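You operate a simulated robot arm through the tools that you are given. There is no shell and no other tool. Be economical: measure what you need, move in short steps, check, and stop when the job is done.

The job below is to be done with a simulated two-armed robot. You get a single attempt, and the scene is never put back.

TASK
Put the blue-banded beaker on the top of the test bench. Put one of the clear pipes from the sample table top on the service table top. Put the teal-banded sample cup on the small table top away on the sample table top. Take the bottle that says "Test strips" from the small table top and leave it on top of the green squeegee. Take the purple-banded bottle on the cup table top and put it away on the top of the steel bench. Put the green-banded dish on the sample table top. Take the green-capped tube and leave it on top of the green-banded film roll. Do these in any order. Set down upright: blue-banded beaker, bottle, purple-banded bottle.

The check looks at the end state, three seconds after you hand in, the way a careful person would. Anything else that was tipped, shoved, dropped, spilled or broken makes it a failure.

THE ROBOT
Two 7-joint arms with two-finger parallel grippers on one trunk, on a base that drives. Base frame: it is fixed to the floor where the robot stands at the start and does not move with it; the origin is under the middle of the robot, x ahead of it, y to its left, z up; the surface under the hand at the start is at about z = 85. Lengths are in cm, angles in degrees, forces in N, time in s.
The left shoulder is at the start at [7, 13, 113.7], the right one opposite. With the tool pointing down near the work surface each hand reaches from about 22 to 52 cm from the robot's upright axis, wherever it stands, measured 20 degrees to its own side. Places, roughly: blue-banded beaker [50, 0, 100]; clear pipe (8x8x17 cm) [70, 20, 90]; green squeegee (24x5x15 cm) [50, -100, 90]; green-banded dish (7x7x3 cm) [-170, -190, 90]; green-banded film roll (7x7x9 cm) [240, -130, 90]; green-capped tube (3x3x10 cm) [220, -140, 90]; purple-banded bottle (7x7x19 cm) [-160, -150, 90]; sample table top [60, 20, 80]; service table top [-90, -200, 80]; small blue bottle, teal bottle [100, -100, 100]; teal-banded sample cup (7x7x7 cm) [80, -60, 90]; top of the steel bench [-1620, -530, 90]; top of the test bench [240, -240, 80]. Payload 1.57 kg a hand.
The TCP of each hand is the grasp point between the finger pads, 3 cm short of the fingertips. In the tool frame z runs along the fingers and y along their closing line. The gripper opens to 8 cm. The fingers are 1.7 cm wide and 1.2 cm thick; the gripper's body (4 by 8.2 cm) begins 8 cm behind the TCP.
Orientation is told as [roll, pitch, yaw] about the base's x, y, z axes, in that order, counted from this pose: with the fingers straight down and closing along the base's y, the tool's x points along the base's -x, its y along +y and its z along -z.

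THE INTERFACE
- The arms move only by the tool nudge_tool. It takes "left_steps", "right_steps" or both (then of equal length, played together; a hand with none holds still); each is text: rows parted by semicolons, each of 7 numbers parted by spaces: the shift along the tool's x, y, z in units of 200 mm (1.0 is 200 mm), then the turn, a rotation vector about the tool's x, y, z in units of 90 degrees (1.0 is 90 degrees), then the opening in per cent of the stroke, from 0 (shut) to 100 (fully open). In form: x y z ax ay az jaw; .... A call has 1 to 12 rows; each row is the pose to reach, as a shift and turn from the pose commanded when the call began, along the tool's axes at that moment. A call with a number of a shift or a turn outside -1 to 1 is refused whole. Rows are played at 5 a second. More than 5 cm and 8.6 degrees between two rows, or a gripper value outside its range, and nothing of the call is played. Where a pose cannot be reached the arm comes as near as it can. A force on the tool above 40 N (or 10 N above the force at the start of the call, whichever is more), or a blocked arm, ends the call early, and 0.2 s more pass. The fingers move at their own pace (about 10.8 cm/s each) and stop on an object; they squeeze with about 43 N. The grip force told is the motor's: it shows also when the fingers shut on nothing. Time passes only in rows, and 0.2 s behind the last, so rows that repeat a pose let the fingers close. It gives the time, the measured TCP pose, the force on the tool (base axes), the opening and the grip force at its end, in the units of the frame above (readings bear some noise), with the torque about the TCP (base axes, N m) and any sound that the robot's microphone picked up, and new pictures: "pictures" is both (left out), scene, wrist or none (wrist: the cameras of the hands that moved).
- Cameras (640 x 400 px; columns grow to the right, rows downward): "scene" is now at [12.84, -2.02, 135.42]; the picture's right is [-0.26, -0.97, 0.00], its down [-0.67, 0.18, -0.72] and it looks along [0.70, -0.19, -0.69] (base axes); focal length 262 px, centre (320, 200). "left" rides on the left gripper at [7.2, 0.7, -12.2] in its tool frame; the picture's right is [-0.09, 1.00, 0.00], its down [-0.84, -0.08, -0.54] and it looks along [-0.54, -0.05, 0.84] (tool axes); focal length 238 px, centre (320, 200). "right" rides on the right gripper at [7.2, -0.7, -12.2] in its tool frame; the picture's right is [0.09, 1.00, 0.00], its down [-0.84, 0.08, -0.54] and it looks along [-0.54, 0.05, 0.84] (tool axes); focal length 238 px, centre (320, 200). There is no depth. A picture from a camera that has moved, and an enlarged one, comes with that camera's place and axes in the base frame and with its lens.
- slide_trunk(by): slides the trunk up (or, below 0, down) by that many cm; the arms and the scene camera ride with it, the base frame stays. It gives what a move gives, with no picture.
- base_move(legs): drives the robot by 1 to 6 legs, each [ahead, left, turn to the left] in cm, cm and degrees, along the robot's own axes; the way and the turn of a leg run together, so that a leg with both is an arc; at most 150 cm and 180 degrees a leg. The arms and the cameras ride along, it lands a little off, and it stops where it bumps. It gives what a move gives, and a new picture of the scene camera.
- aim_head(pan, tilt): turns the head with the scene camera to pan (to the left, within 86 degrees either way) and tilt (down, from -29 to 69), counted from straight ahead of the robot. It gives what a move gives, and a new picture of the scene camera.
- zoom(camera, box): a new picture of the part [left, top, right, bottom] of that camera's present view, enlarged. The clock stands still meanwhile.
- finish_job(): hands the job in; it is judged then, once.

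Go step by step. Nothing tells you exact positions but the pictures and the camera data: compare them with the known pose of the tool, close in by small moves and look again before you grip or let go. The budget is 207 turns and 260 pictures, counting those below and the enlarged ones. Unless the task says otherwise, let go and move clear before handing in, and close with one line.

The tools are called after "Emit:" by a JSON object that holds its "op" and its "data". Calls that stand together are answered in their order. nudge_tool: Moves the arms, as the interface text tells. Its arguments: {"type":"object","properties":{"left_steps":{"type":"string"},"right_steps":{"type":"string"},"pictures":{"type":"string","enum":["both","scene","wrist","none"]}},"required":[]} The other tools are called the same way: slide_trunk (by) slides the trunk up or down; base_move (legs) drives the base; aim_head (pan, tilt) turns the head that bears the scene camera; zoom (camera, box) takes an enlarged picture of a part of a camera's view; finish_job () hands the job in.

At the start:

```text
clock: 0.0
left_ee_pos: [44.12, 15.75, 109.65]
left_orientation: [-0.1, 0.0, 0.1]
left_ft_force: [0.2, 0.8, -0.6]
left_moment: [-0.04, -0.01, -0.05]
left_finger_gap: 8.0
left_grip_force: 0.0
right_ee_pos: [34.63, -15.41, 111.85]
right_orientation: [0.1, -0.1, 0.0]
right_ft_force: [0.3, -0.1, 0.3]
right_moment: [0.01, 0.0, 0.02]
right_finger_gap: 8.01
right_grip_force: 0.0
trunk travel left (down, up): [-77.5, 16.5]
robot x, y, heading: [-0.15, 0.43, -0.1]
head pan, tilt: [-15.0, 43.9]
```

scene: 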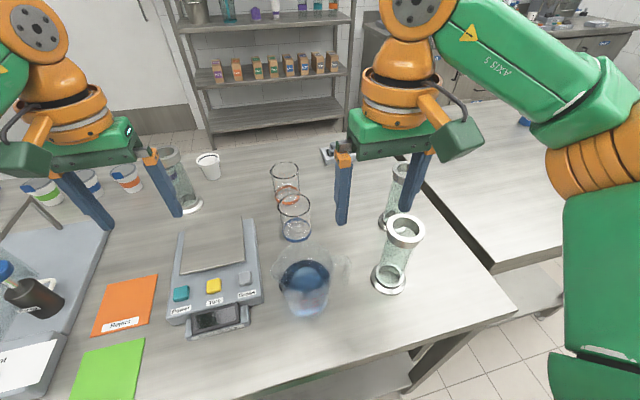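
right: 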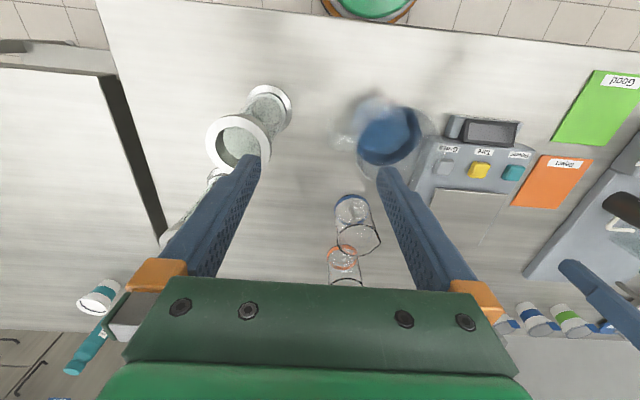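
left: 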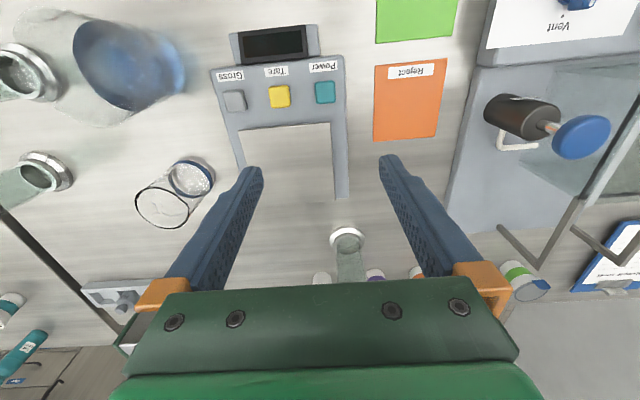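

I see the sample table ahead with pipes, small beakers and a large beaker on it. I'll enlarge the view and look around before moving.

Emit:
{"op": "zoom", "data": {"camera": "scene", "box": [160, 130, 440, 330]}}

Emit:
{"op": "aim_head", "data": {"pan": -60, "tilt": 30}}

```text
2.00 times, centred on (300, 230) of scene
camera zoom: at [12.84, -2.02, 135.42], right [-0.26, -0.97, 0.0], down [-0.67, 0.18, -0.72], along [0.7, -0.19, -0.69], focal length 525 px, centre (360, 140)
```

zoom: 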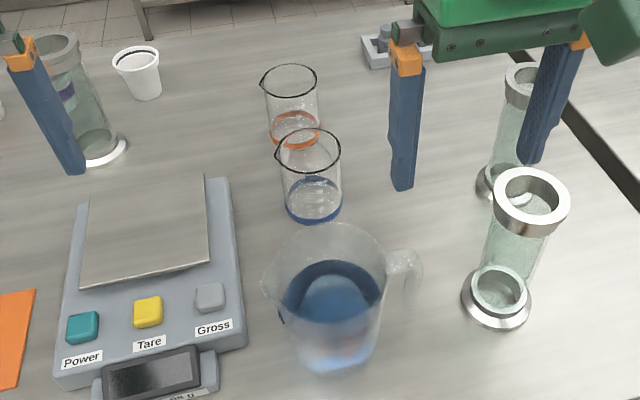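

```text
clock: 1.1
left_ee_pos: [44.01, 15.84, 109.57]
left_orientation: [0.0, 0.0, 0.1]
left_ft_force: [-0.2, 0.7, 0.5]
left_moment: [-0.01, 0.01, -0.02]
left_finger_gap: 7.99
left_grip_force: 0.2
right_ee_pos: [34.61, -15.42, 111.85]
right_orientation: [0.0, 0.0, -0.2]
right_ft_force: [0.1, 0.2, -0.7]
right_moment: [0.02, -0.01, 0.04]
right_finger_gap: 8.02
right_grip_force: 0.1
trunk travel left (down, up): [-77.5, 16.5]
robot x, y, heading: [0.08, 0.13, 0.0]
head pan, tilt: [-60.0, 30.0]
camera scene: at [9.43, -7.7, 137.52], right [-0.87, -0.5, 0.0], down [-0.25, 0.43, -0.87], along [0.43, -0.75, -0.5], focal length 262 px, centre (320, 200)
```

scene: 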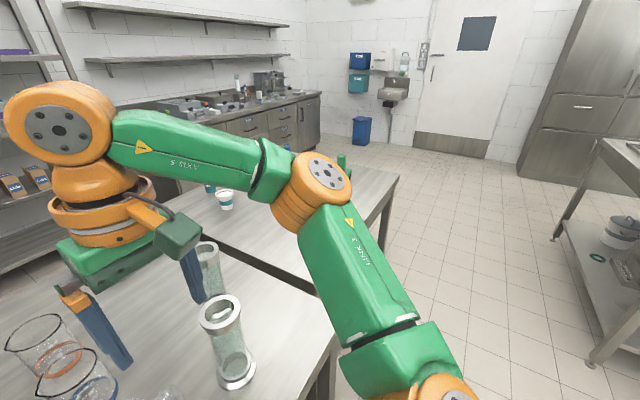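

The blue-banded beaker is near (53,-7), pipes are at (35,-23) and further back, and the small table lies to the right. I'll look down at my base, and right for the small table.

Emit:
{"op": "aim_head", "data": {"pan": 0, "tilt": 69}}

Emit:
{"op": "aim_head", "data": {"pan": -86, "tilt": 35}}

```text
clock: 2.4
left_ee_pos: [44.01, 15.83, 109.58]
left_orientation: [-0.1, 0.0, 0.1]
left_ft_force: [0.2, -1.1, -0.2]
left_moment: [-0.03, 0.02, 0.02]
left_finger_gap: 7.98
left_grip_force: 0.0
right_ee_pos: [34.65, -15.39, 111.78]
right_orientation: [0.1, 0.0, 0.0]
right_ft_force: [-1.4, 0.3, -0.6]
right_moment: [0.01, -0.01, -0.02]
right_finger_gap: 8.02
right_grip_force: 0.1
trunk travel left (down, up): [-77.5, 16.5]
robot x, y, heading: [0.09, 0.15, 0.2]
head pan, tilt: [0.0, 68.8]
camera scene: at [10.5, 0.11, 132.37], right [0.0, -1.0, 0.0], down [-0.93, 0.0, -0.36], along [0.36, 0.0, -0.93], focal length 262 px, centre (320, 200)
```

scene: 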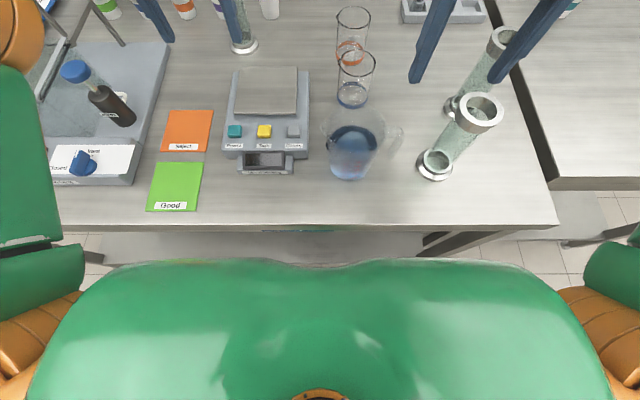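

```text
clock: 4.0
left_ee_pos: [43.94, 15.77, 109.56]
left_orientation: [0.0, 0.1, 0.1]
left_ft_force: [0.7, -0.2, 0.1]
left_moment: [0.02, 0.0, 0.01]
left_finger_gap: 8.0
left_grip_force: 0.0
right_ee_pos: [34.63, -15.49, 111.8]
right_orientation: [0.0, -0.1, -0.1]
right_ft_force: [-0.8, -0.3, -0.1]
right_moment: [-0.02, 0.0, 0.05]
right_finger_gap: 8.01
right_grip_force: 0.1
trunk travel left (down, up): [-77.5, 16.5]
robot x, y, heading: [-0.11, -0.13, -0.0]
head pan, tilt: [-85.9, 35.0]
camera scene: at [5.53, -8.66, 136.74], right [-1.0, -0.07, 0.0], down [-0.04, 0.57, -0.82], along [0.06, -0.82, -0.57], focal length 262 px, centre (320, 200)
```

scene: 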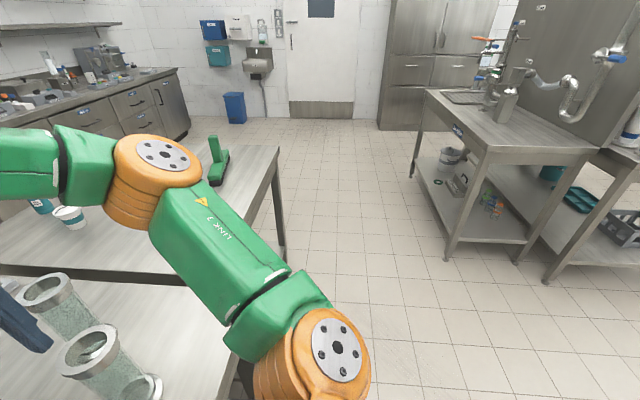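

The near pipe stands at about (36,-23), top near z=102. I'll bring the right hand over it and look.

Emit:
{"op": "nudge_tool", "data": {"right_steps": "-0.035 -0.19 0 0 0 0 100; -0.07 -0.385 0 0 0 0 100; -0.07 -0.385 0 0 0 0 100", "pictures": "wrist"}}

Emit:
{"op": "aim_head", "data": {"pan": -25, "tilt": 55}}

```text
clock: 4.8
left_ee_pos: [44.12, 15.83, 109.61]
left_orientation: [-0.1, 0.0, 0.1]
left_ft_force: [-0.4, -0.6, -0.2]
left_moment: [0.02, -0.04, 0.01]
left_finger_gap: 7.98
left_grip_force: 0.0
right_ee_pos: [36.17, -23.11, 111.9]
right_orientation: [0.0, 0.0, -0.1]
right_ft_force: [-0.1, 0.3, 0.3]
right_moment: [0.01, 0.01, 0.03]
right_finger_gap: 8.0
right_grip_force: 0.0
trunk travel left (down, up): [-77.5, 16.5]
robot x, y, heading: [-0.07, -0.1, 0.2]
head pan, tilt: [-85.9, 35.0]
camera right: at [28.82, -23.76, 124.06], right [-0.09, 1.0, 0.0], down [0.84, 0.08, 0.54], along [0.54, 0.05, -0.84], focal length 238 px, centre (320, 200)
```

right: 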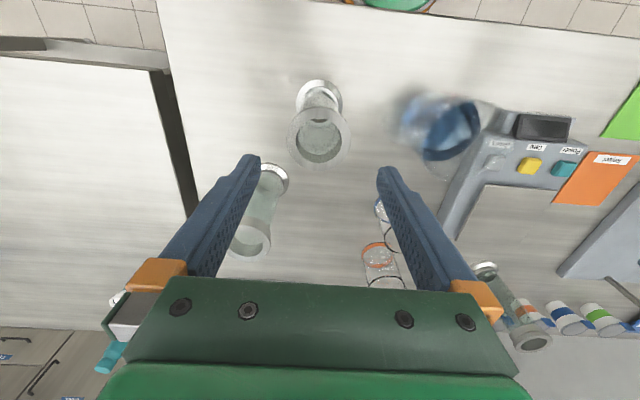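

```text
clock: 6.1
left_ee_pos: [43.98, 15.78, 109.58]
left_orientation: [0.0, 0.0, 0.2]
left_ft_force: [0.4, 0.5, 0.6]
left_moment: [-0.03, 0.01, 0.02]
left_finger_gap: 8.0
left_grip_force: 0.0
right_ee_pos: [35.9, -23.15, 111.76]
right_orientation: [0.0, 0.0, -0.1]
right_ft_force: [0.1, -0.4, -0.3]
right_moment: [0.05, 0.01, 0.01]
right_finger_gap: 8.0
right_grip_force: 0.0
trunk travel left (down, up): [-77.5, 16.5]
robot x, y, heading: [0.12, -0.14, -0.4]
head pan, tilt: [-25.0, 55.0]
camera scene: at [11.43, -2.94, 133.92], right [-0.42, -0.91, 0.0], down [-0.74, 0.35, -0.57], along [0.52, -0.24, -0.82], focal length 262 px, centre (320, 200)
```

scene: 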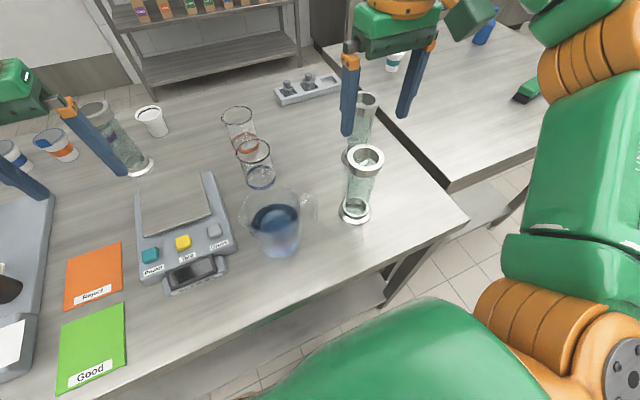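

Pipe ring is confirmed at (36.1,-23.1), about 6 cm wide, so an across-grip fits. I'll descend to the ring and close.

Emit:
{"op": "nudge_tool", "data": {"right_steps": "0 0 0.2 0 0 0 100; 0 0 0.4 0 0 0 100; 0 0 0.56 0 0 0 100; 0 0 0.58 0 0 0 100; 0 0 0.58 0 0 0 0; 0 0 0.58 0 0 0 0; 0 0 0.58 0 0 0 0", "pictures": "both"}}

```text
clock: 7.7
left_ee_pos: [44.08, 15.8, 109.59]
left_orientation: [0.0, 0.0, 0.1]
left_ft_force: [0.4, 0.4, 0.6]
left_moment: [0.0, 0.05, 0.0]
left_finger_gap: 8.0
left_grip_force: 0.0
right_ee_pos: [36.04, -23.1, 100.14]
right_orientation: [0.1, 0.0, -0.2]
right_ft_force: [0.6, -0.3, -0.1]
right_moment: [-0.01, -0.04, -0.03]
right_finger_gap: 5.98
right_grip_force: 43.0
trunk travel left (down, up): [-77.5, 16.5]
robot x, y, heading: [0.07, -0.28, 0.1]
head pan, tilt: [-25.0, 55.0]
camera scene: at [11.46, -2.95, 133.91], right [-0.42, -0.91, 0.0], down [-0.74, 0.35, -0.57], along [0.52, -0.24, -0.82], focal length 262 px, centre (320, 200)
camera right: at [28.76, -23.86, 112.43], right [-0.09, 1.0, 0.0], down [0.84, 0.08, 0.54], along [0.54, 0.05, -0.84], focal length 238 px, centre (320, 200)
```

scene: 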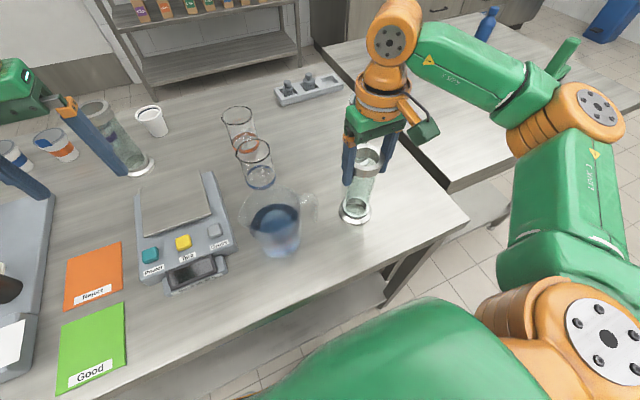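
right: 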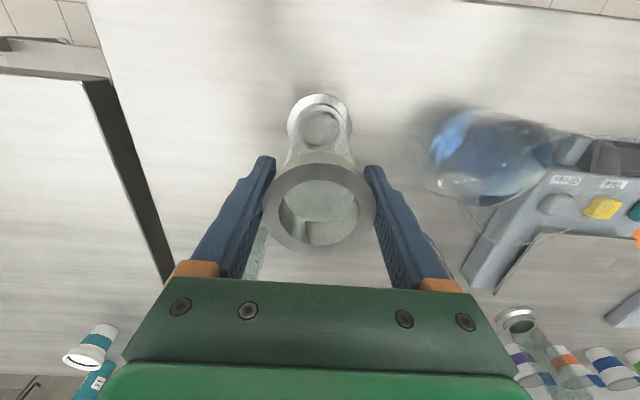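

The pipe is gripped. I'll lift it, then shift the base right so the left hand can reach the blue-banded beaker with a forward tilt.

Emit:
{"op": "nudge_tool", "data": {"right_steps": "0 0 -0.2 0 0 0 0; 0 0 -0.4 0 0 0 0; 0 0 -0.6 0 0 0 0; 0 0 -0.8 0 0 0 0; 0 0 -0.9 0 0 0 0", "left_steps": "0 0 0 0 -0.08 0 100; 0 0 0 0 -0.16 0 100; 0 0 0 0 -0.24 0 100; 0 0 0 0 -0.31 0 100; 0 0 0 0 -0.31 0 100", "pictures": "none"}}

Emit:
{"op": "base_move", "data": {"legs": [[0, -10, 0]]}}

```text
clock: 8.9
left_ee_pos: [44.06, 15.87, 109.61]
left_orientation: [-0.1, -28.0, 0.1]
left_ft_force: [1.1, -0.5, 1.1]
left_moment: [0.01, 0.03, 0.0]
left_finger_gap: 7.99
left_grip_force: 0.1
right_ee_pos: [36.15, -23.16, 118.44]
right_orientation: [0.0, 0.0, -0.1]
right_ft_force: [0.8, -0.1, -4.3]
right_moment: [0.0, 0.0, -0.04]
right_finger_gap: 5.94
right_grip_force: 43.8
trunk travel left (down, up): [-77.5, 16.5]
robot x, y, heading: [0.17, -0.4, -0.0]
head pan, tilt: [-25.0, 55.0]
```

```text
clock: 10.1
left_ee_pos: [44.22, 6.21, 109.53]
left_orientation: [-0.2, -27.8, 0.3]
left_ft_force: [-0.1, -0.3, 0.0]
left_moment: [-0.02, -0.03, 0.02]
left_finger_gap: 8.0
left_grip_force: 0.1
right_ee_pos: [36.14, -32.71, 118.31]
right_orientation: [-0.1, -0.1, -0.1]
right_ft_force: [0.7, 0.1, -3.4]
right_moment: [-0.05, 0.01, 0.01]
right_finger_gap: 5.95
right_grip_force: 42.9
trunk travel left (down, up): [-77.5, 16.5]
robot x, y, heading: [0.02, -9.99, 0.1]
head pan, tilt: [-25.0, 55.0]
camera scene: at [11.49, -12.42, 133.92], right [-0.42, -0.91, 0.0], down [-0.74, 0.34, -0.57], along [0.52, -0.24, -0.82], focal length 262 px, centre (320, 200)
```

scene: 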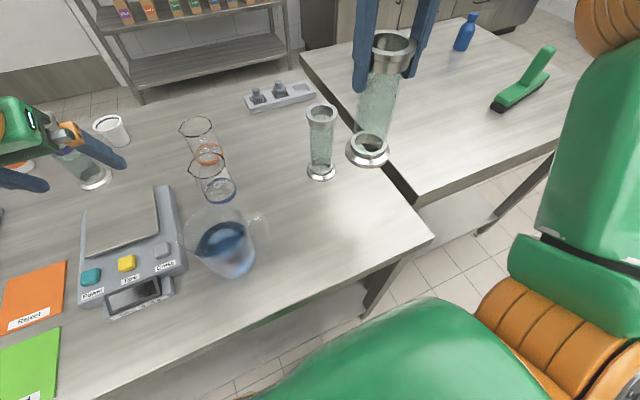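

Now I'll take the left hand over to above the beaker and look.

Emit:
{"op": "nudge_tool", "data": {"left_steps": "-0.06 -0.17 0.03 0 0 0 100; -0.12 -0.34 0.06 0 0 0 100; -0.18 -0.5 0.09 0 0 0 100; -0.23 -0.67 0.122 0 0 0 100; -0.23 -0.67 0.122 0 0 0 100"}}

```text
clock: 11.3
left_ee_pos: [49.32, -7.53, 109.56]
left_orientation: [0.0, -27.9, 0.1]
left_ft_force: [-0.8, 0.0, -0.3]
left_moment: [0.01, 0.01, -0.06]
left_finger_gap: 8.01
left_grip_force: 0.1
right_ee_pos: [36.2, -32.96, 118.29]
right_orientation: [0.0, 0.1, -0.1]
right_ft_force: [0.2, 0.2, -3.6]
right_moment: [0.0, 0.03, -0.01]
right_finger_gap: 5.93
right_grip_force: 42.9
trunk travel left (down, up): [-77.5, 16.5]
robot x, y, heading: [-0.14, -9.55, 0.1]
head pan, tilt: [-25.0, 55.0]
camera scene: at [11.49, -12.8, 133.91], right [-0.42, -0.91, 0.0], down [-0.74, 0.35, -0.57], along [0.52, -0.24, -0.82], focal length 262 px, centre (320, 200)
camera left: at [37.13, -6.83, 116.95], right [0.08, 1.0, 0.04], down [0.49, -0.08, 0.87], along [0.87, -0.05, -0.49], focal length 238 px, centre (320, 200)
```

scene: 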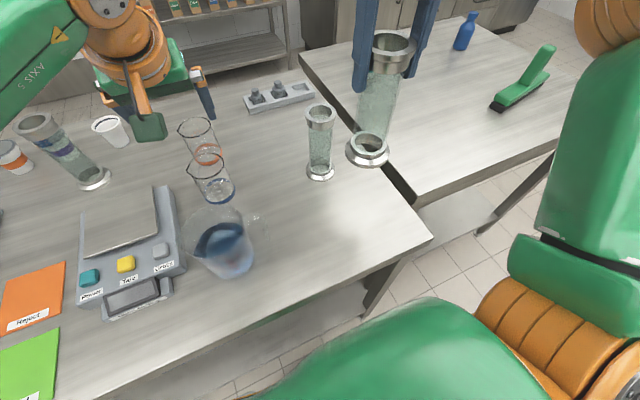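
left: 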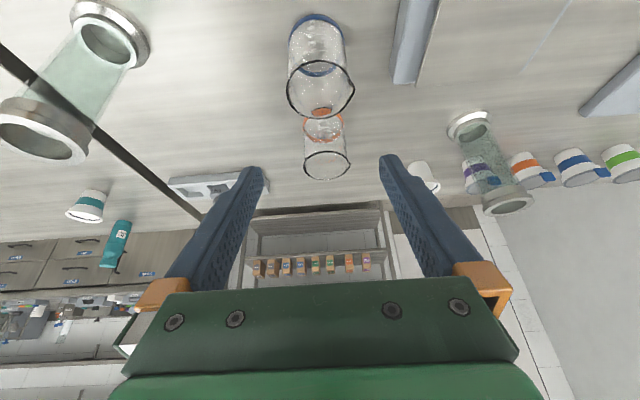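

Beaker rim is at about (53.6,-7.1), 7 cm wide, so a tight fit. I'll drop to just above it and recheck centring.

Emit:
{"op": "nudge_tool", "data": {"left_steps": "0.1 0.01 0.18 0 0 0 100; 0.2 0.02 0.34 0 0 0 100; 0.257 0.02 0.44 0 0 0 100; 0.257 0.02 0.44 0 0 0 100", "pictures": "wrist"}}

```text
clock: 12.3
left_ee_pos: [48.78, -7.17, 99.39]
left_orientation: [-0.1, -27.9, 0.2]
left_ft_force: [-0.7, -0.8, -1.1]
left_moment: [-0.01, -0.01, 0.03]
left_finger_gap: 8.02
left_grip_force: 0.0
right_ee_pos: [36.08, -33.16, 118.27]
right_orientation: [0.1, 0.0, -0.2]
right_ft_force: [-0.4, 0.1, -3.5]
right_moment: [-0.03, 0.02, -0.01]
right_finger_gap: 5.94
right_grip_force: 42.6
trunk travel left (down, up): [-77.5, 16.5]
robot x, y, heading: [-0.39, -10.16, 0.2]
head pan, tilt: [-25.0, 55.0]
camera left: at [36.66, -6.46, 106.78], right [0.08, 1.0, 0.04], down [0.49, -0.08, 0.87], along [0.87, -0.05, -0.49], focal length 238 px, centre (320, 200)
```

left: 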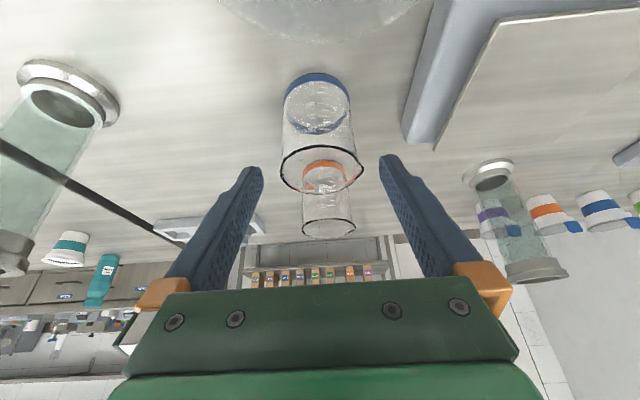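

Centred well. I'll advance along the tool axis and close on the beaker.

Emit:
{"op": "nudge_tool", "data": {"left_steps": "0 0 0.15 0 0 0 100; 0 0 0.3 0 0 0 100; 0 0 0.4 0 0 0 100; 0 0 0.5 0 0 0 100; 0 0 0.5 0 0 0 100; 0 0 0.5 0 0 0 0; 0 0 0.5 0 0 0 0; 0 0 0.5 0 0 0 0", "pictures": "both"}}

```text
clock: 14.1
left_ee_pos: [53.55, -6.99, 90.62]
left_orientation: [0.1, -27.8, 0.0]
left_ft_force: [-0.3, 0.0, -0.2]
left_moment: [0.0, -0.01, 0.01]
left_finger_gap: 7.17
left_grip_force: 43.0
right_ee_pos: [36.09, -33.18, 118.22]
right_orientation: [0.0, 0.1, -0.1]
right_ft_force: [0.0, 0.0, -3.1]
right_moment: [-0.01, 0.05, 0.04]
right_finger_gap: 5.99
right_grip_force: 43.4
trunk travel left (down, up): [-77.5, 16.5]
robot x, y, heading: [-0.13, -9.78, -0.1]
head pan, tilt: [-25.0, 55.0]
camera scene: at [11.53, -12.89, 133.9], right [-0.42, -0.91, 0.0], down [-0.74, 0.35, -0.57], along [0.52, -0.24, -0.82], focal length 262 px, centre (320, 200)
camera left: at [41.37, -6.39, 97.97], right [0.08, 1.0, 0.04], down [0.49, -0.08, 0.87], along [0.87, -0.05, -0.49], focal length 238 px, centre (320, 200)
```

scene: 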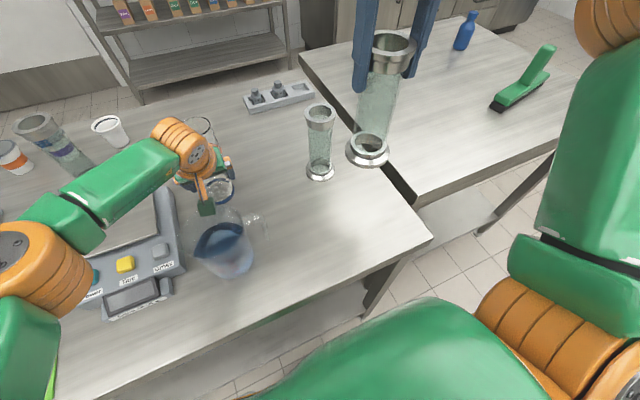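
left: 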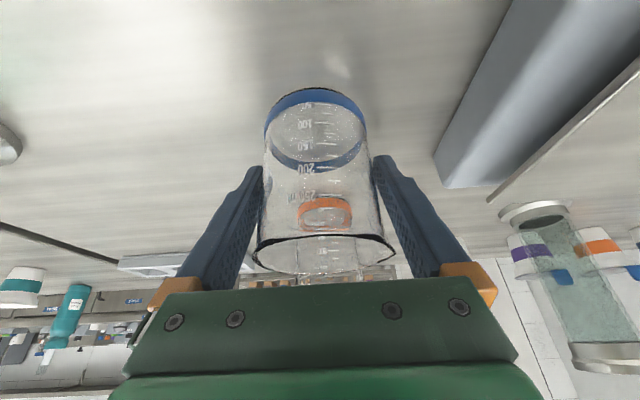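

The beaker is gripped. I'll lift it straight up and draw it in for driving.

Emit:
{"op": "nudge_tool", "data": {"left_steps": "-0.09 0 -0.177 0 0 0 0; -0.188 0 -0.353 0 0 0 0; -0.28 0 -0.53 0 0 0 0; -0.375 0 -0.706 0 0 0 0; -0.469 0 -0.883 0 0 0 0; -0.3 0.05 -0.97 0 0 0 0; -0.12 0.1 -1 0 0 0 0; -0.05 0.15 -1 0 0 0 0; -0.05 0.15 -1 0 0 0 0", "pictures": "none"}}

Emit:
{"op": "aim_head", "data": {"pan": -45, "tilt": 25}}

```text
clock: 16.1
left_ee_pos: [45.07, -3.98, 108.63]
left_orientation: [0.0, -27.7, 0.2]
left_ft_force: [-0.2, -0.1, -0.8]
left_moment: [0.0, 0.01, -0.02]
left_finger_gap: 7.2
left_grip_force: 43.1
left hand out of reach, approached as far as the arm can: row 5
right_ee_pos: [36.24, -33.15, 118.18]
right_orientation: [0.1, 0.2, -0.2]
right_ft_force: [0.7, -0.5, -4.0]
right_moment: [-0.04, 0.04, -0.01]
right_finger_gap: 5.98
right_grip_force: 43.0
trunk travel left (down, up): [-77.5, 16.5]
robot x, y, heading: [-0.17, -9.95, -0.2]
head pan, tilt: [-25.0, 55.0]
```

```text
clock: 17.0
left_ee_pos: [45.04, -4.01, 108.61]
left_orientation: [0.0, -27.9, 0.1]
left_ft_force: [-0.8, -0.2, -0.4]
left_moment: [-0.02, 0.01, 0.05]
left_finger_gap: 7.18
left_grip_force: 42.7
right_ee_pos: [36.06, -33.09, 118.04]
right_orientation: [0.1, 0.0, -0.2]
right_ft_force: [-0.3, -0.2, -3.1]
right_moment: [-0.03, -0.02, 0.01]
right_finger_gap: 5.96
right_grip_force: 42.9
trunk travel left (down, up): [-77.5, 16.5]
robot x, y, heading: [0.17, -9.72, -0.2]
head pan, tilt: [-45.0, 25.0]
camera scene: at [11.5, -16.34, 138.3], right [-0.71, -0.71, 0.0], down [-0.3, 0.3, -0.91], along [0.64, -0.64, -0.42], focal length 262 px, centre (320, 200)
```

scene: 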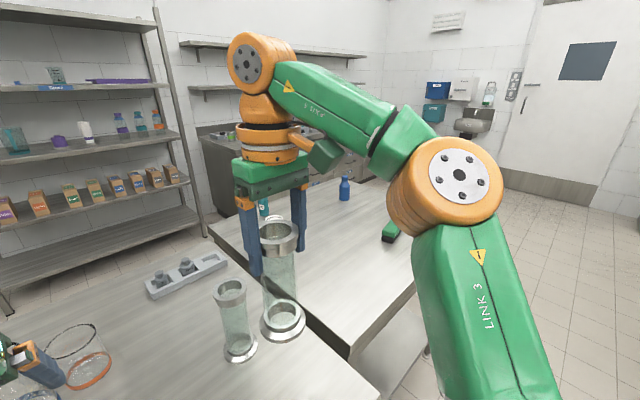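

Both items are held clear. I'll back away from the table and turn right to view the rest of the room.

Emit:
{"op": "base_move", "data": {"legs": [[-35, 0, 0], [0, 0, -90]]}}

Emit:
{"op": "aim_head", "data": {"pan": 0, "tilt": 25}}

Emit:
{"op": "aim_head", "data": {"pan": 60, "tilt": 25}}

Emit:
{"op": "aim_head", "data": {"pan": -60, "tilt": 25}}

```text
clock: 23.1
left_ee_pos: [-28.39, -54.9, 108.68]
left_orientation: [-0.1, -27.8, -89.3]
left_ft_force: [0.1, 0.3, -1.1]
left_moment: [-0.01, 0.0, -0.01]
left_finger_gap: 7.16
left_grip_force: 42.8
right_ee_pos: [-57.52, -46.36, 118.17]
right_orientation: [-0.1, 0.1, -89.5]
right_ft_force: [-0.4, -0.6, -3.0]
right_moment: [0.04, 0.01, 0.02]
right_finger_gap: 5.95
right_grip_force: 43.4
trunk travel left (down, up): [-77.5, 16.5]
robot x, y, heading: [-34.65, -10.16, -89.5]
head pan, tilt: [-45.0, 25.0]
camera scene: at [-41.35, -21.46, 138.3], right [-0.71, 0.7, 0.0], down [0.3, 0.3, -0.91], along [-0.63, -0.65, -0.42], focal length 262 px, centre (320, 200)
```

scene: 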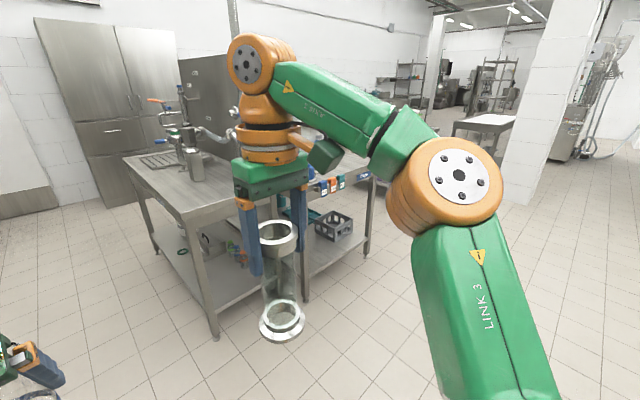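

```text
clock: 24.2
left_ee_pos: [-28.45, -54.83, 108.72]
left_orientation: [0.0, -27.8, -89.3]
left_ft_force: [-0.3, 0.5, -1.2]
left_moment: [-0.02, 0.02, -0.03]
left_finger_gap: 7.14
left_grip_force: 42.7
right_ee_pos: [-57.61, -46.29, 118.21]
right_orientation: [0.0, 0.0, -89.4]
right_ft_force: [0.5, -0.1, -3.8]
right_moment: [0.0, -0.01, -0.01]
right_finger_gap: 5.94
right_grip_force: 43.2
trunk travel left (down, up): [-77.5, 16.5]
robot x, y, heading: [-34.92, -9.55, -89.4]
head pan, tilt: [0.0, 25.0]
camera scene: at [-34.84, -24.08, 138.3], right [-1.0, -0.01, 0.0], down [0.0, 0.42, -0.91], along [0.01, -0.91, -0.42], focal length 262 px, centre (320, 200)
```

scene: 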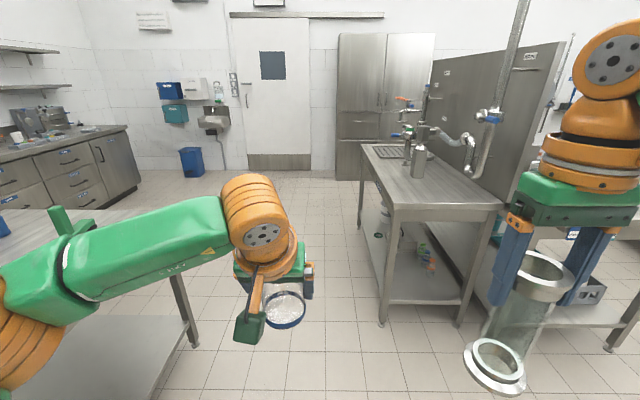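

```text
clock: 25.5
left_ee_pos: [-28.53, -54.83, 108.67]
left_orientation: [0.0, -27.8, -89.3]
left_ft_force: [-1.0, 0.5, -1.6]
left_moment: [0.0, 0.01, -0.02]
left_finger_gap: 7.17
left_grip_force: 43.2
right_ee_pos: [-57.61, -46.11, 118.28]
right_orientation: [0.1, 0.1, -89.4]
right_ft_force: [0.0, 0.4, -3.6]
right_moment: [0.02, 0.0, 0.0]
right_finger_gap: 5.98
right_grip_force: 43.4
trunk travel left (down, up): [-77.5, 16.5]
robot x, y, heading: [-35.15, -9.51, -89.5]
head pan, tilt: [60.0, 25.0]
camera scene: at [-26.91, -19.4, 138.31], right [-0.49, -0.87, 0.0], down [-0.37, 0.21, -0.91], along [0.79, -0.44, -0.42], focal length 262 px, centre (320, 200)
```

scene: 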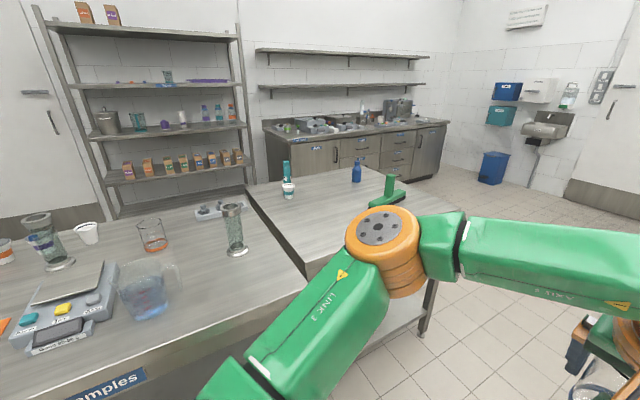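

```text
clock: 27.5
left_ee_pos: [-28.53, -54.8, 108.58]
left_orientation: [0.0, -27.8, -89.2]
left_ft_force: [-0.2, -0.7, -1.1]
left_moment: [-0.01, 0.0, 0.02]
left_finger_gap: 7.15
left_grip_force: 43.5
right_ee_pos: [-57.68, -46.21, 118.19]
right_orientation: [0.0, 0.1, -89.4]
right_ft_force: [0.5, -0.1, -3.0]
right_moment: [-0.02, -0.01, -0.01]
right_finger_gap: 5.93
right_grip_force: 42.6
trunk travel left (down, up): [-77.5, 16.5]
robot x, y, heading: [-34.66, -9.98, -89.5]
head pan, tilt: [-60.0, 25.0]
camera scene: at [-42.86, -19.57, 138.31], right [-0.51, 0.86, 0.0], down [0.36, 0.22, -0.91], along [-0.78, -0.46, -0.42], focal length 262 px, centre (320, 200)
```

scene: 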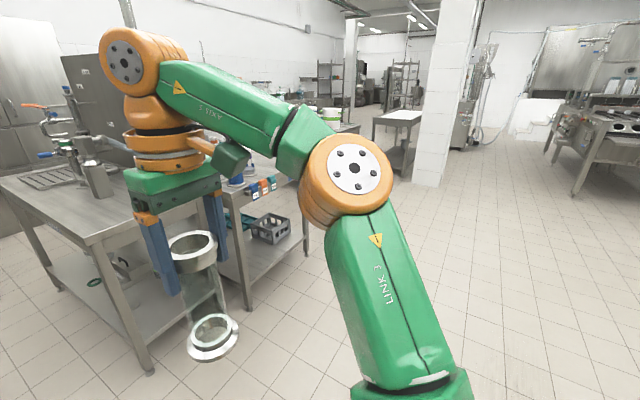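

The service table is ahead-right (x −66..−118, near edge y≈−130) with free space near its near edge. I'll drive up to it and check.

Emit:
{"op": "base_move", "data": {"legs": [[0, -36, 0], [88, 0, -0.5]]}}

Emit:
{"op": "aim_head", "data": {"pan": -15, "tilt": 55}}

```text
clock: 34.0
left_ee_pos: [-63.53, -142.32, 108.64]
left_orientation: [0.0, -27.9, -89.3]
left_ft_force: [-0.5, 0.0, -0.9]
left_moment: [0.0, 0.0, 0.01]
left_finger_gap: 7.14
left_grip_force: 42.8
right_ee_pos: [-92.61, -133.75, 118.18]
right_orientation: [0.1, 0.0, -89.5]
right_ft_force: [0.2, 0.0, -3.4]
right_moment: [0.01, 0.0, 0.01]
right_finger_gap: 5.96
right_grip_force: 43.0
trunk travel left (down, up): [-77.5, 16.5]
robot x, y, heading: [-69.9, -97.59, -89.5]
head pan, tilt: [-60.0, 25.0]
camera scene: at [-77.92, -107.0, 138.31], right [-0.51, 0.86, 0.0], down [0.36, 0.22, -0.91], along [-0.78, -0.46, -0.42], focal length 262 px, centre (320, 200)
```

scene: 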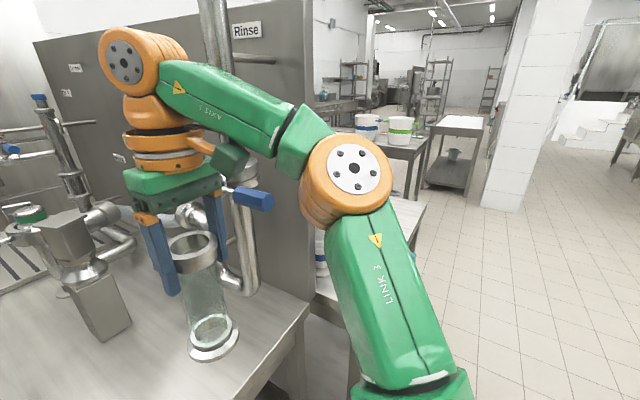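

```text
clock: 35.1
left_ee_pos: [-63.46, -142.46, 108.54]
left_orientation: [0.0, -27.7, -89.2]
left_ft_force: [-0.4, 0.1, 0.2]
left_moment: [-0.03, -0.01, 0.03]
left_finger_gap: 7.15
left_grip_force: 43.1
right_ee_pos: [-92.71, -133.76, 118.23]
right_orientation: [0.1, 0.0, -89.4]
right_ft_force: [0.7, -0.4, -3.9]
right_moment: [0.03, 0.02, 0.03]
right_finger_gap: 5.96
right_grip_force: 42.9
trunk travel left (down, up): [-77.5, 16.5]
robot x, y, heading: [-69.68, -97.54, -89.2]
head pan, tilt: [-15.0, 55.0]
camera scene: at [-71.8, -109.38, 133.91], right [-0.97, 0.25, 0.0], down [0.2, 0.79, -0.57], along [-0.14, -0.56, -0.82], focal length 262 px, centre (320, 200)
```

scene: 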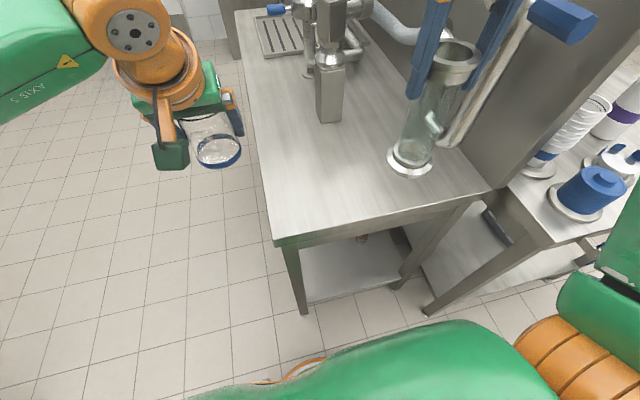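

The table's near edge is at y≈−135 and its near end is empty. I'll edge ahead 7 cm and swing the pipe over (−86,−145), lowering part way.

Emit:
{"op": "base_move", "data": {"legs": [[7, 0, -0.5]]}}

Emit:
{"op": "nudge_tool", "data": {"right_steps": "-0.1 0.17 0 0 0 0 0; -0.2 0.32 0 0 0 0 0; -0.2 0.32 0.2 0 0 0 0; -0.2 0.32 0.4 0 0 0 0; -0.2 0.32 0.6 0 0 0 0; -0.2 0.32 0.72 0 0 0 0; -0.2 0.32 0.72 0 0 0 0"}}

```text
clock: 36.2
left_ee_pos: [-63.88, -148.73, 108.86]
left_orientation: [0.0, -28.2, -89.7]
left_ft_force: [1.0, 0.4, -1.3]
left_moment: [-0.02, 0.02, 0.03]
left_finger_gap: 7.15
left_grip_force: 42.5
right_ee_pos: [-92.81, -139.81, 118.41]
right_orientation: [0.1, -0.3, -89.9]
right_ft_force: [0.2, 1.1, -3.5]
right_moment: [-0.01, -0.03, -0.05]
right_finger_gap: 5.94
right_grip_force: 42.5
trunk travel left (down, up): [-77.5, 16.5]
robot x, y, heading: [-70.35, -104.28, -90.0]
head pan, tilt: [-15.0, 55.0]
camera scene: at [-71.81, -115.58, 133.98], right [-0.97, 0.26, 0.0], down [0.21, 0.79, -0.58], along [-0.15, -0.56, -0.82], focal length 262 px, centre (320, 200)
```

scene: 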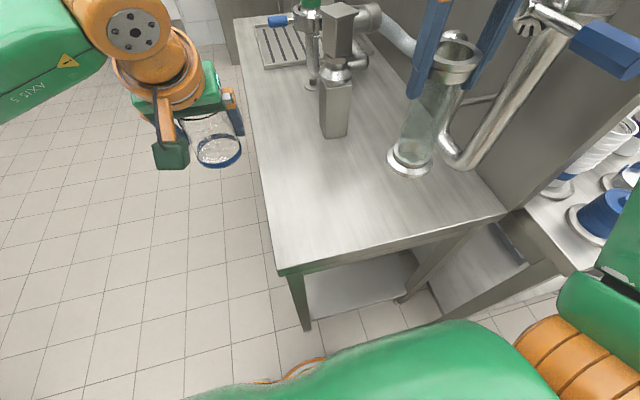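

```text
clock: 37.8
left_ee_pos: [-63.92, -149.36, 108.73]
left_orientation: [0.0, -27.8, -89.9]
left_ft_force: [-0.2, 0.3, -1.1]
left_moment: [0.03, 0.04, -0.05]
left_finger_gap: 7.12
left_grip_force: 42.4
right_ee_pos: [-86.39, -144.52, 103.69]
right_orientation: [0.1, 0.0, -89.9]
right_ft_force: [-0.3, -0.5, -2.9]
right_moment: [0.01, -0.02, 0.0]
right_finger_gap: 5.95
right_grip_force: 42.7
trunk travel left (down, up): [-77.5, 16.5]
robot x, y, heading: [-70.11, -104.09, -89.9]
head pan, tilt: [-15.0, 55.0]
camera scene: at [-71.86, -116.35, 133.9], right [-0.97, 0.26, 0.0], down [0.21, 0.79, -0.57], along [-0.15, -0.55, -0.82], focal length 262 px, centre (320, 200)
camera right: at [-87.23, -137.37, 115.95], right [1.0, 0.09, 0.0], down [0.08, -0.84, 0.54], along [0.05, -0.54, -0.84], focal length 238 px, centre (320, 200)
```

scene: 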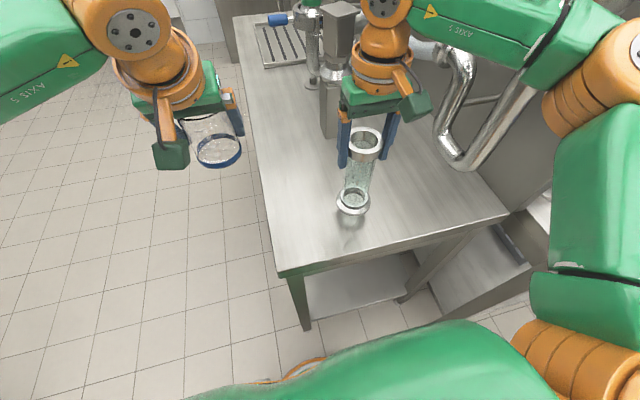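
right: 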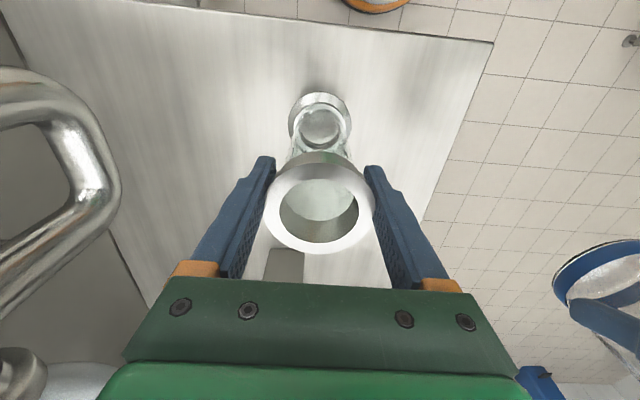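

Pipe is over clear steel surface. I'll lower in small steps.

Emit:
{"op": "nudge_tool", "data": {"right_steps": "0 0 0.04 0 0 0 0; 0 0 0.07 0 0 0 0; 0 0 0.1 0 0 0 0; 0 0 0.13 0 0 0 0; 0 0 0.15 0 0 0 0; 0 0 0.165 0 0 0 0; 0 0 0.165 0 0 0 0", "pictures": "wrist"}}

```text
clock: 39.4
left_ee_pos: [-63.93, -149.48, 108.67]
left_orientation: [0.0, -27.8, -89.7]
left_ft_force: [0.2, -0.6, -0.4]
left_moment: [0.0, 0.04, -0.01]
left_finger_gap: 7.14
left_grip_force: 43.3
right_ee_pos: [-86.42, -144.56, 100.48]
right_orientation: [-0.1, 0.1, -89.9]
right_ft_force: [-0.3, -0.2, -2.8]
right_moment: [0.0, 0.01, -0.03]
right_finger_gap: 5.95
right_grip_force: 42.9
trunk travel left (down, up): [-77.5, 16.5]
robot x, y, heading: [-69.96, -104.26, -90.0]
head pan, tilt: [-15.0, 55.0]
camera right: at [-87.17, -137.36, 112.75], right [1.0, 0.09, 0.0], down [0.08, -0.84, 0.54], along [0.05, -0.54, -0.84], focal length 238 px, centre (320, 200)
```

right: 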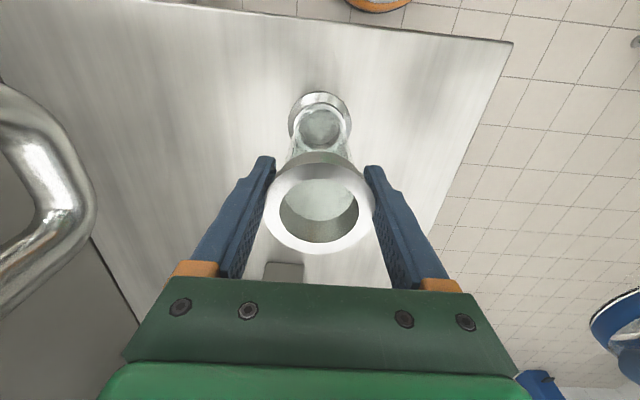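

No contact yet; continuing down slowly.

Emit:
{"op": "nudge_tool", "data": {"right_steps": "0 0 0.012 0 0 0 0; 0 0 0.024 0 0 0 0; 0 0 0.036 0 0 0 0; 0 0 0.048 0 0 0 0", "pictures": "none"}}

```text
clock: 40.4
left_ee_pos: [-63.55, -148.96, 108.72]
left_orientation: [-0.1, -28.1, -89.6]
left_ft_force: [-0.8, 0.0, -0.5]
left_moment: [0.03, 0.02, -0.01]
left_finger_gap: 7.11
left_grip_force: 42.2
right_ee_pos: [-86.19, -144.09, 99.74]
right_orientation: [0.0, -0.2, -89.8]
right_ft_force: [-2.5, -3.8, 32.5]
right_moment: [-0.17, 0.78, 0.09]
right_finger_gap: 5.96
right_grip_force: 42.6
trunk travel left (down, up): [-77.5, 16.5]
robot x, y, heading: [-70.0, -104.38, -89.7]
head pan, tilt: [-15.0, 55.0]
```

Contact with the table. I'll relieve the push slightly, open, and rise clear.

Emit:
{"op": "nudge_tool", "data": {"right_steps": "0 0 -0.012 0 0 0 0; 0 0 -0.012 0 0 0 100; 0 0 -0.012 0 0 0 100; 0 0 -0.1 0 0 0 100; 0 0 -0.3 0 0 0 100; 0 0 -0.5 0 0 0 100; 0 0 -0.7 0 0 0 100; 0 0 -0.8 0 0 0 100"}}

```text
clock: 42.2
left_ee_pos: [-63.68, -149.41, 108.63]
left_orientation: [-0.2, -27.9, -89.7]
left_ft_force: [0.3, -0.3, -1.1]
left_moment: [0.02, 0.03, 0.08]
left_finger_gap: 7.11
left_grip_force: 42.8
right_ee_pos: [-86.48, -144.39, 115.61]
right_orientation: [-0.1, -0.1, -89.8]
right_ft_force: [0.4, 1.2, 0.2]
right_moment: [0.01, 0.03, 0.03]
right_finger_gap: 8.0
right_grip_force: 0.1
trunk travel left (down, up): [-77.5, 16.5]
robot x, y, heading: [-69.74, -104.4, -90.0]
head pan, tilt: [-15.0, 55.0]
camera scene: at [-71.72, -116.24, 133.92], right [-0.97, 0.26, 0.0], down [0.21, 0.79, -0.57], along [-0.15, -0.55, -0.82], focal length 262 px, centre (320, 200)
camera right: at [-87.12, -137.25, 127.86], right [1.0, 0.09, 0.0], down [0.08, -0.84, 0.54], along [0.05, -0.54, -0.84], focal length 238 px, centre (320, 200)
```

scene: 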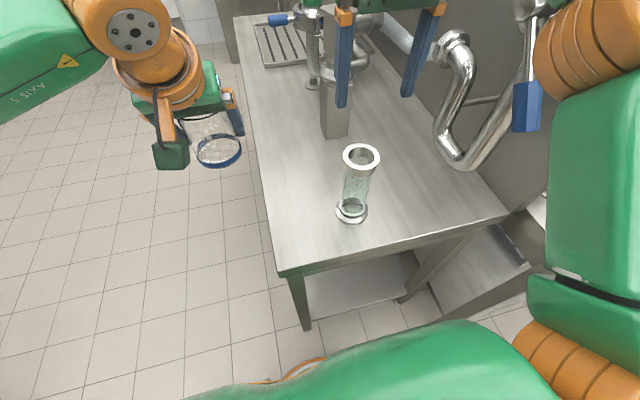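
right: 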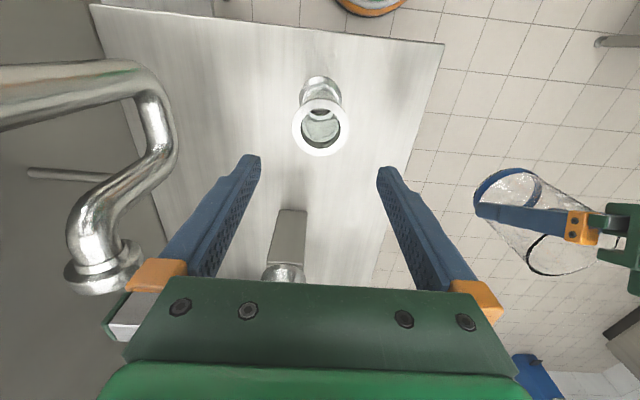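

The pipe stands well. Next I'll back off and shift over in front of the cup table to look for the green-banded dish and purple bottle.

Emit:
{"op": "base_move", "data": {"legs": [[-30, 0, 0], [0, -75, 0]]}}

Emit:
{"op": "aim_head", "data": {"pan": 0, "tilt": 35}}

```text
clock: 47.9
left_ee_pos: [-138.34, -119.93, 108.67]
left_orientation: [-0.1, -27.9, -89.3]
left_ft_force: [-0.5, 0.3, -1.5]
left_moment: [0.02, 0.04, 0.03]
left_finger_gap: 7.13
left_grip_force: 42.8
right_ee_pos: [-161.02, -115.13, 115.61]
right_orientation: [0.0, 0.0, -89.6]
right_ft_force: [-0.1, 0.0, -0.5]
right_moment: [0.03, 0.0, 0.0]
right_finger_gap: 7.99
right_grip_force: 0.1
trunk travel left (down, up): [-77.5, 16.5]
robot x, y, heading: [-144.89, -74.65, -89.6]
head pan, tilt: [-15.0, 55.0]
camera scene: at [-146.48, -86.78, 133.92], right [-0.97, 0.25, 0.0], down [0.21, 0.79, -0.57], along [-0.15, -0.55, -0.82], focal length 262 px, centre (320, 200)
```

scene: 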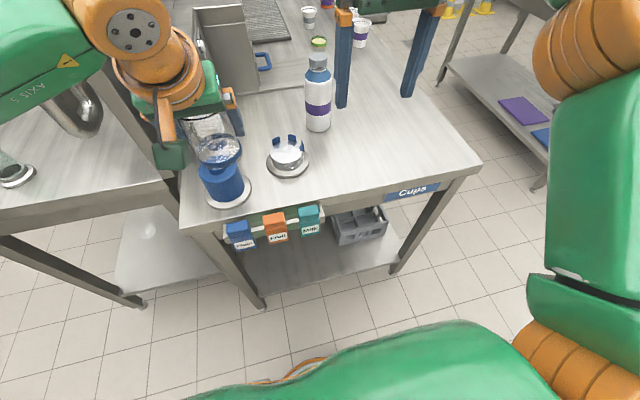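

```text
clock: 48.7
left_ee_pos: [-138.42, -119.86, 108.71]
left_orientation: [0.0, -28.0, -89.5]
left_ft_force: [-0.4, -0.3, -2.1]
left_moment: [0.04, 0.02, -0.03]
left_finger_gap: 7.13
left_grip_force: 43.0
right_ee_pos: [-161.1, -115.1, 115.56]
right_orientation: [0.2, 0.0, -89.6]
right_ft_force: [-0.7, 0.9, 0.2]
right_moment: [0.01, 0.0, -0.07]
right_finger_gap: 8.0
right_grip_force: 0.0
trunk travel left (down, up): [-77.5, 16.5]
robot x, y, heading: [-144.54, -74.91, -89.8]
head pan, tilt: [0.0, 35.0]
camera scene: at [-144.73, -88.6, 136.73], right [-1.0, -0.01, 0.0], down [0.0, 0.57, -0.82], along [0.01, -0.82, -0.57], focal length 262 px, centre (320, 200)
```

scene: 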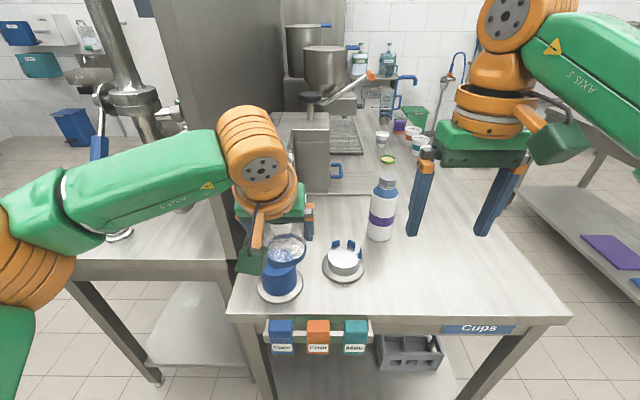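

The purple bottle is at about (−160,−144) and the green dish behind it at (−172,−187). I'll deliver the beaker first so my hands are free later, driving along the aisle towards the test bench.

Emit:
{"op": "base_move", "data": {"legs": [[0, 0, 90], [118, 0, 0], [0, -105, 0], [90, 0, 0]]}}

Emit:
{"op": "aim_head", "data": {"pan": 0, "tilt": 25}}

Emit:
{"op": "aim_head", "data": {"pan": 50, "tilt": 35}}

```text
clock: 67.9
left_ee_pos: [109.13, -172.97, 108.65]
left_orientation: [0.0, -28.0, 0.1]
left_ft_force: [-0.1, 0.1, -0.5]
left_moment: [0.02, 0.02, 0.0]
left_finger_gap: 7.1
left_grip_force: 42.9
right_ee_pos: [104.11, -195.55, 115.57]
right_orientation: [0.0, 0.0, 0.0]
right_ft_force: [0.0, -0.4, -0.3]
right_moment: [0.0, 0.01, 0.02]
right_finger_gap: 8.01
right_grip_force: 0.0
trunk travel left (down, up): [-77.5, 16.5]
robot x, y, heading: [64.42, -179.29, -0.1]
head pan, tilt: [0.0, 35.0]
camera scene: at [77.81, -178.73, 136.75], right [0.0, -1.0, 0.0], down [-0.57, 0.0, -0.82], along [0.82, 0.0, -0.57], focal length 262 px, centre (320, 200)
```

scene: 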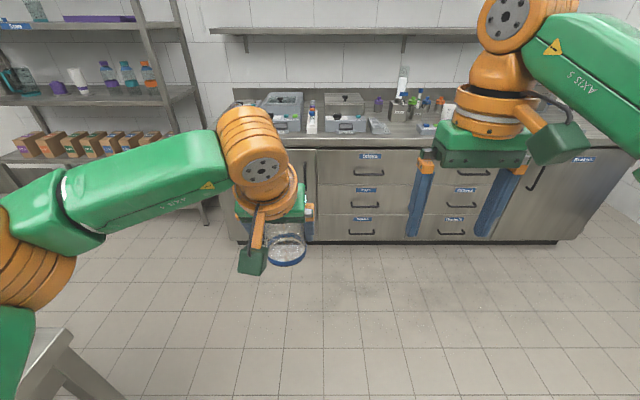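

```text
clock: 68.6
left_ee_pos: [109.26, -173.01, 108.71]
left_orientation: [0.0, -27.9, 0.1]
left_ft_force: [0.7, -0.4, -0.5]
left_moment: [-0.05, -0.02, -0.01]
left_finger_gap: 7.07
left_grip_force: 43.5
right_ee_pos: [104.13, -195.63, 115.63]
right_orientation: [0.0, 0.1, -0.1]
right_ft_force: [-0.2, 0.4, 0.0]
right_moment: [0.05, 0.02, -0.01]
right_finger_gap: 8.0
right_grip_force: 0.1
trunk travel left (down, up): [-77.5, 16.5]
robot x, y, heading: [63.78, -178.9, 0.2]
head pan, tilt: [0.0, 25.0]
camera scene: at [78.31, -178.73, 138.31], right [0.0, -1.0, 0.0], down [-0.42, 0.0, -0.91], along [0.91, 0.0, -0.42], focal length 262 px, centre (320, 200)
```

scene: 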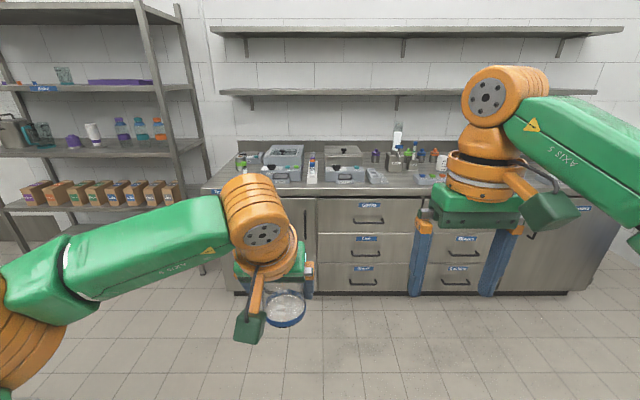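

```text
clock: 69.8
left_ee_pos: [109.24, -172.95, 108.66]
left_orientation: [0.1, -27.9, 0.0]
left_ft_force: [0.2, -0.5, -1.0]
left_moment: [0.03, 0.0, -0.01]
left_finger_gap: 7.07
left_grip_force: 42.9
right_ee_pos: [104.17, -195.53, 115.65]
right_orientation: [0.1, -0.1, -0.2]
right_ft_force: [-0.2, 0.5, -0.2]
right_moment: [0.0, -0.02, 0.01]
right_finger_gap: 8.03
right_grip_force: 0.1
trunk travel left (down, up): [-77.5, 16.5]
robot x, y, heading: [64.36, -178.79, -0.0]
head pan, tilt: [50.0, 35.0]
camera scene: at [74.77, -171.98, 136.74], right [0.76, -0.64, 0.0], down [-0.37, -0.44, -0.82], along [0.53, 0.63, -0.57], focal length 262 px, centre (320, 200)
```

scene: 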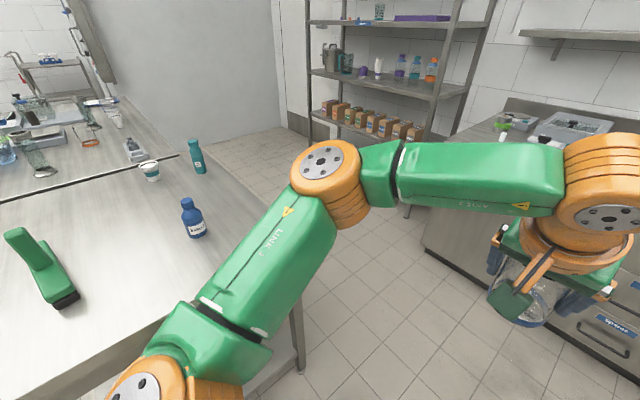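

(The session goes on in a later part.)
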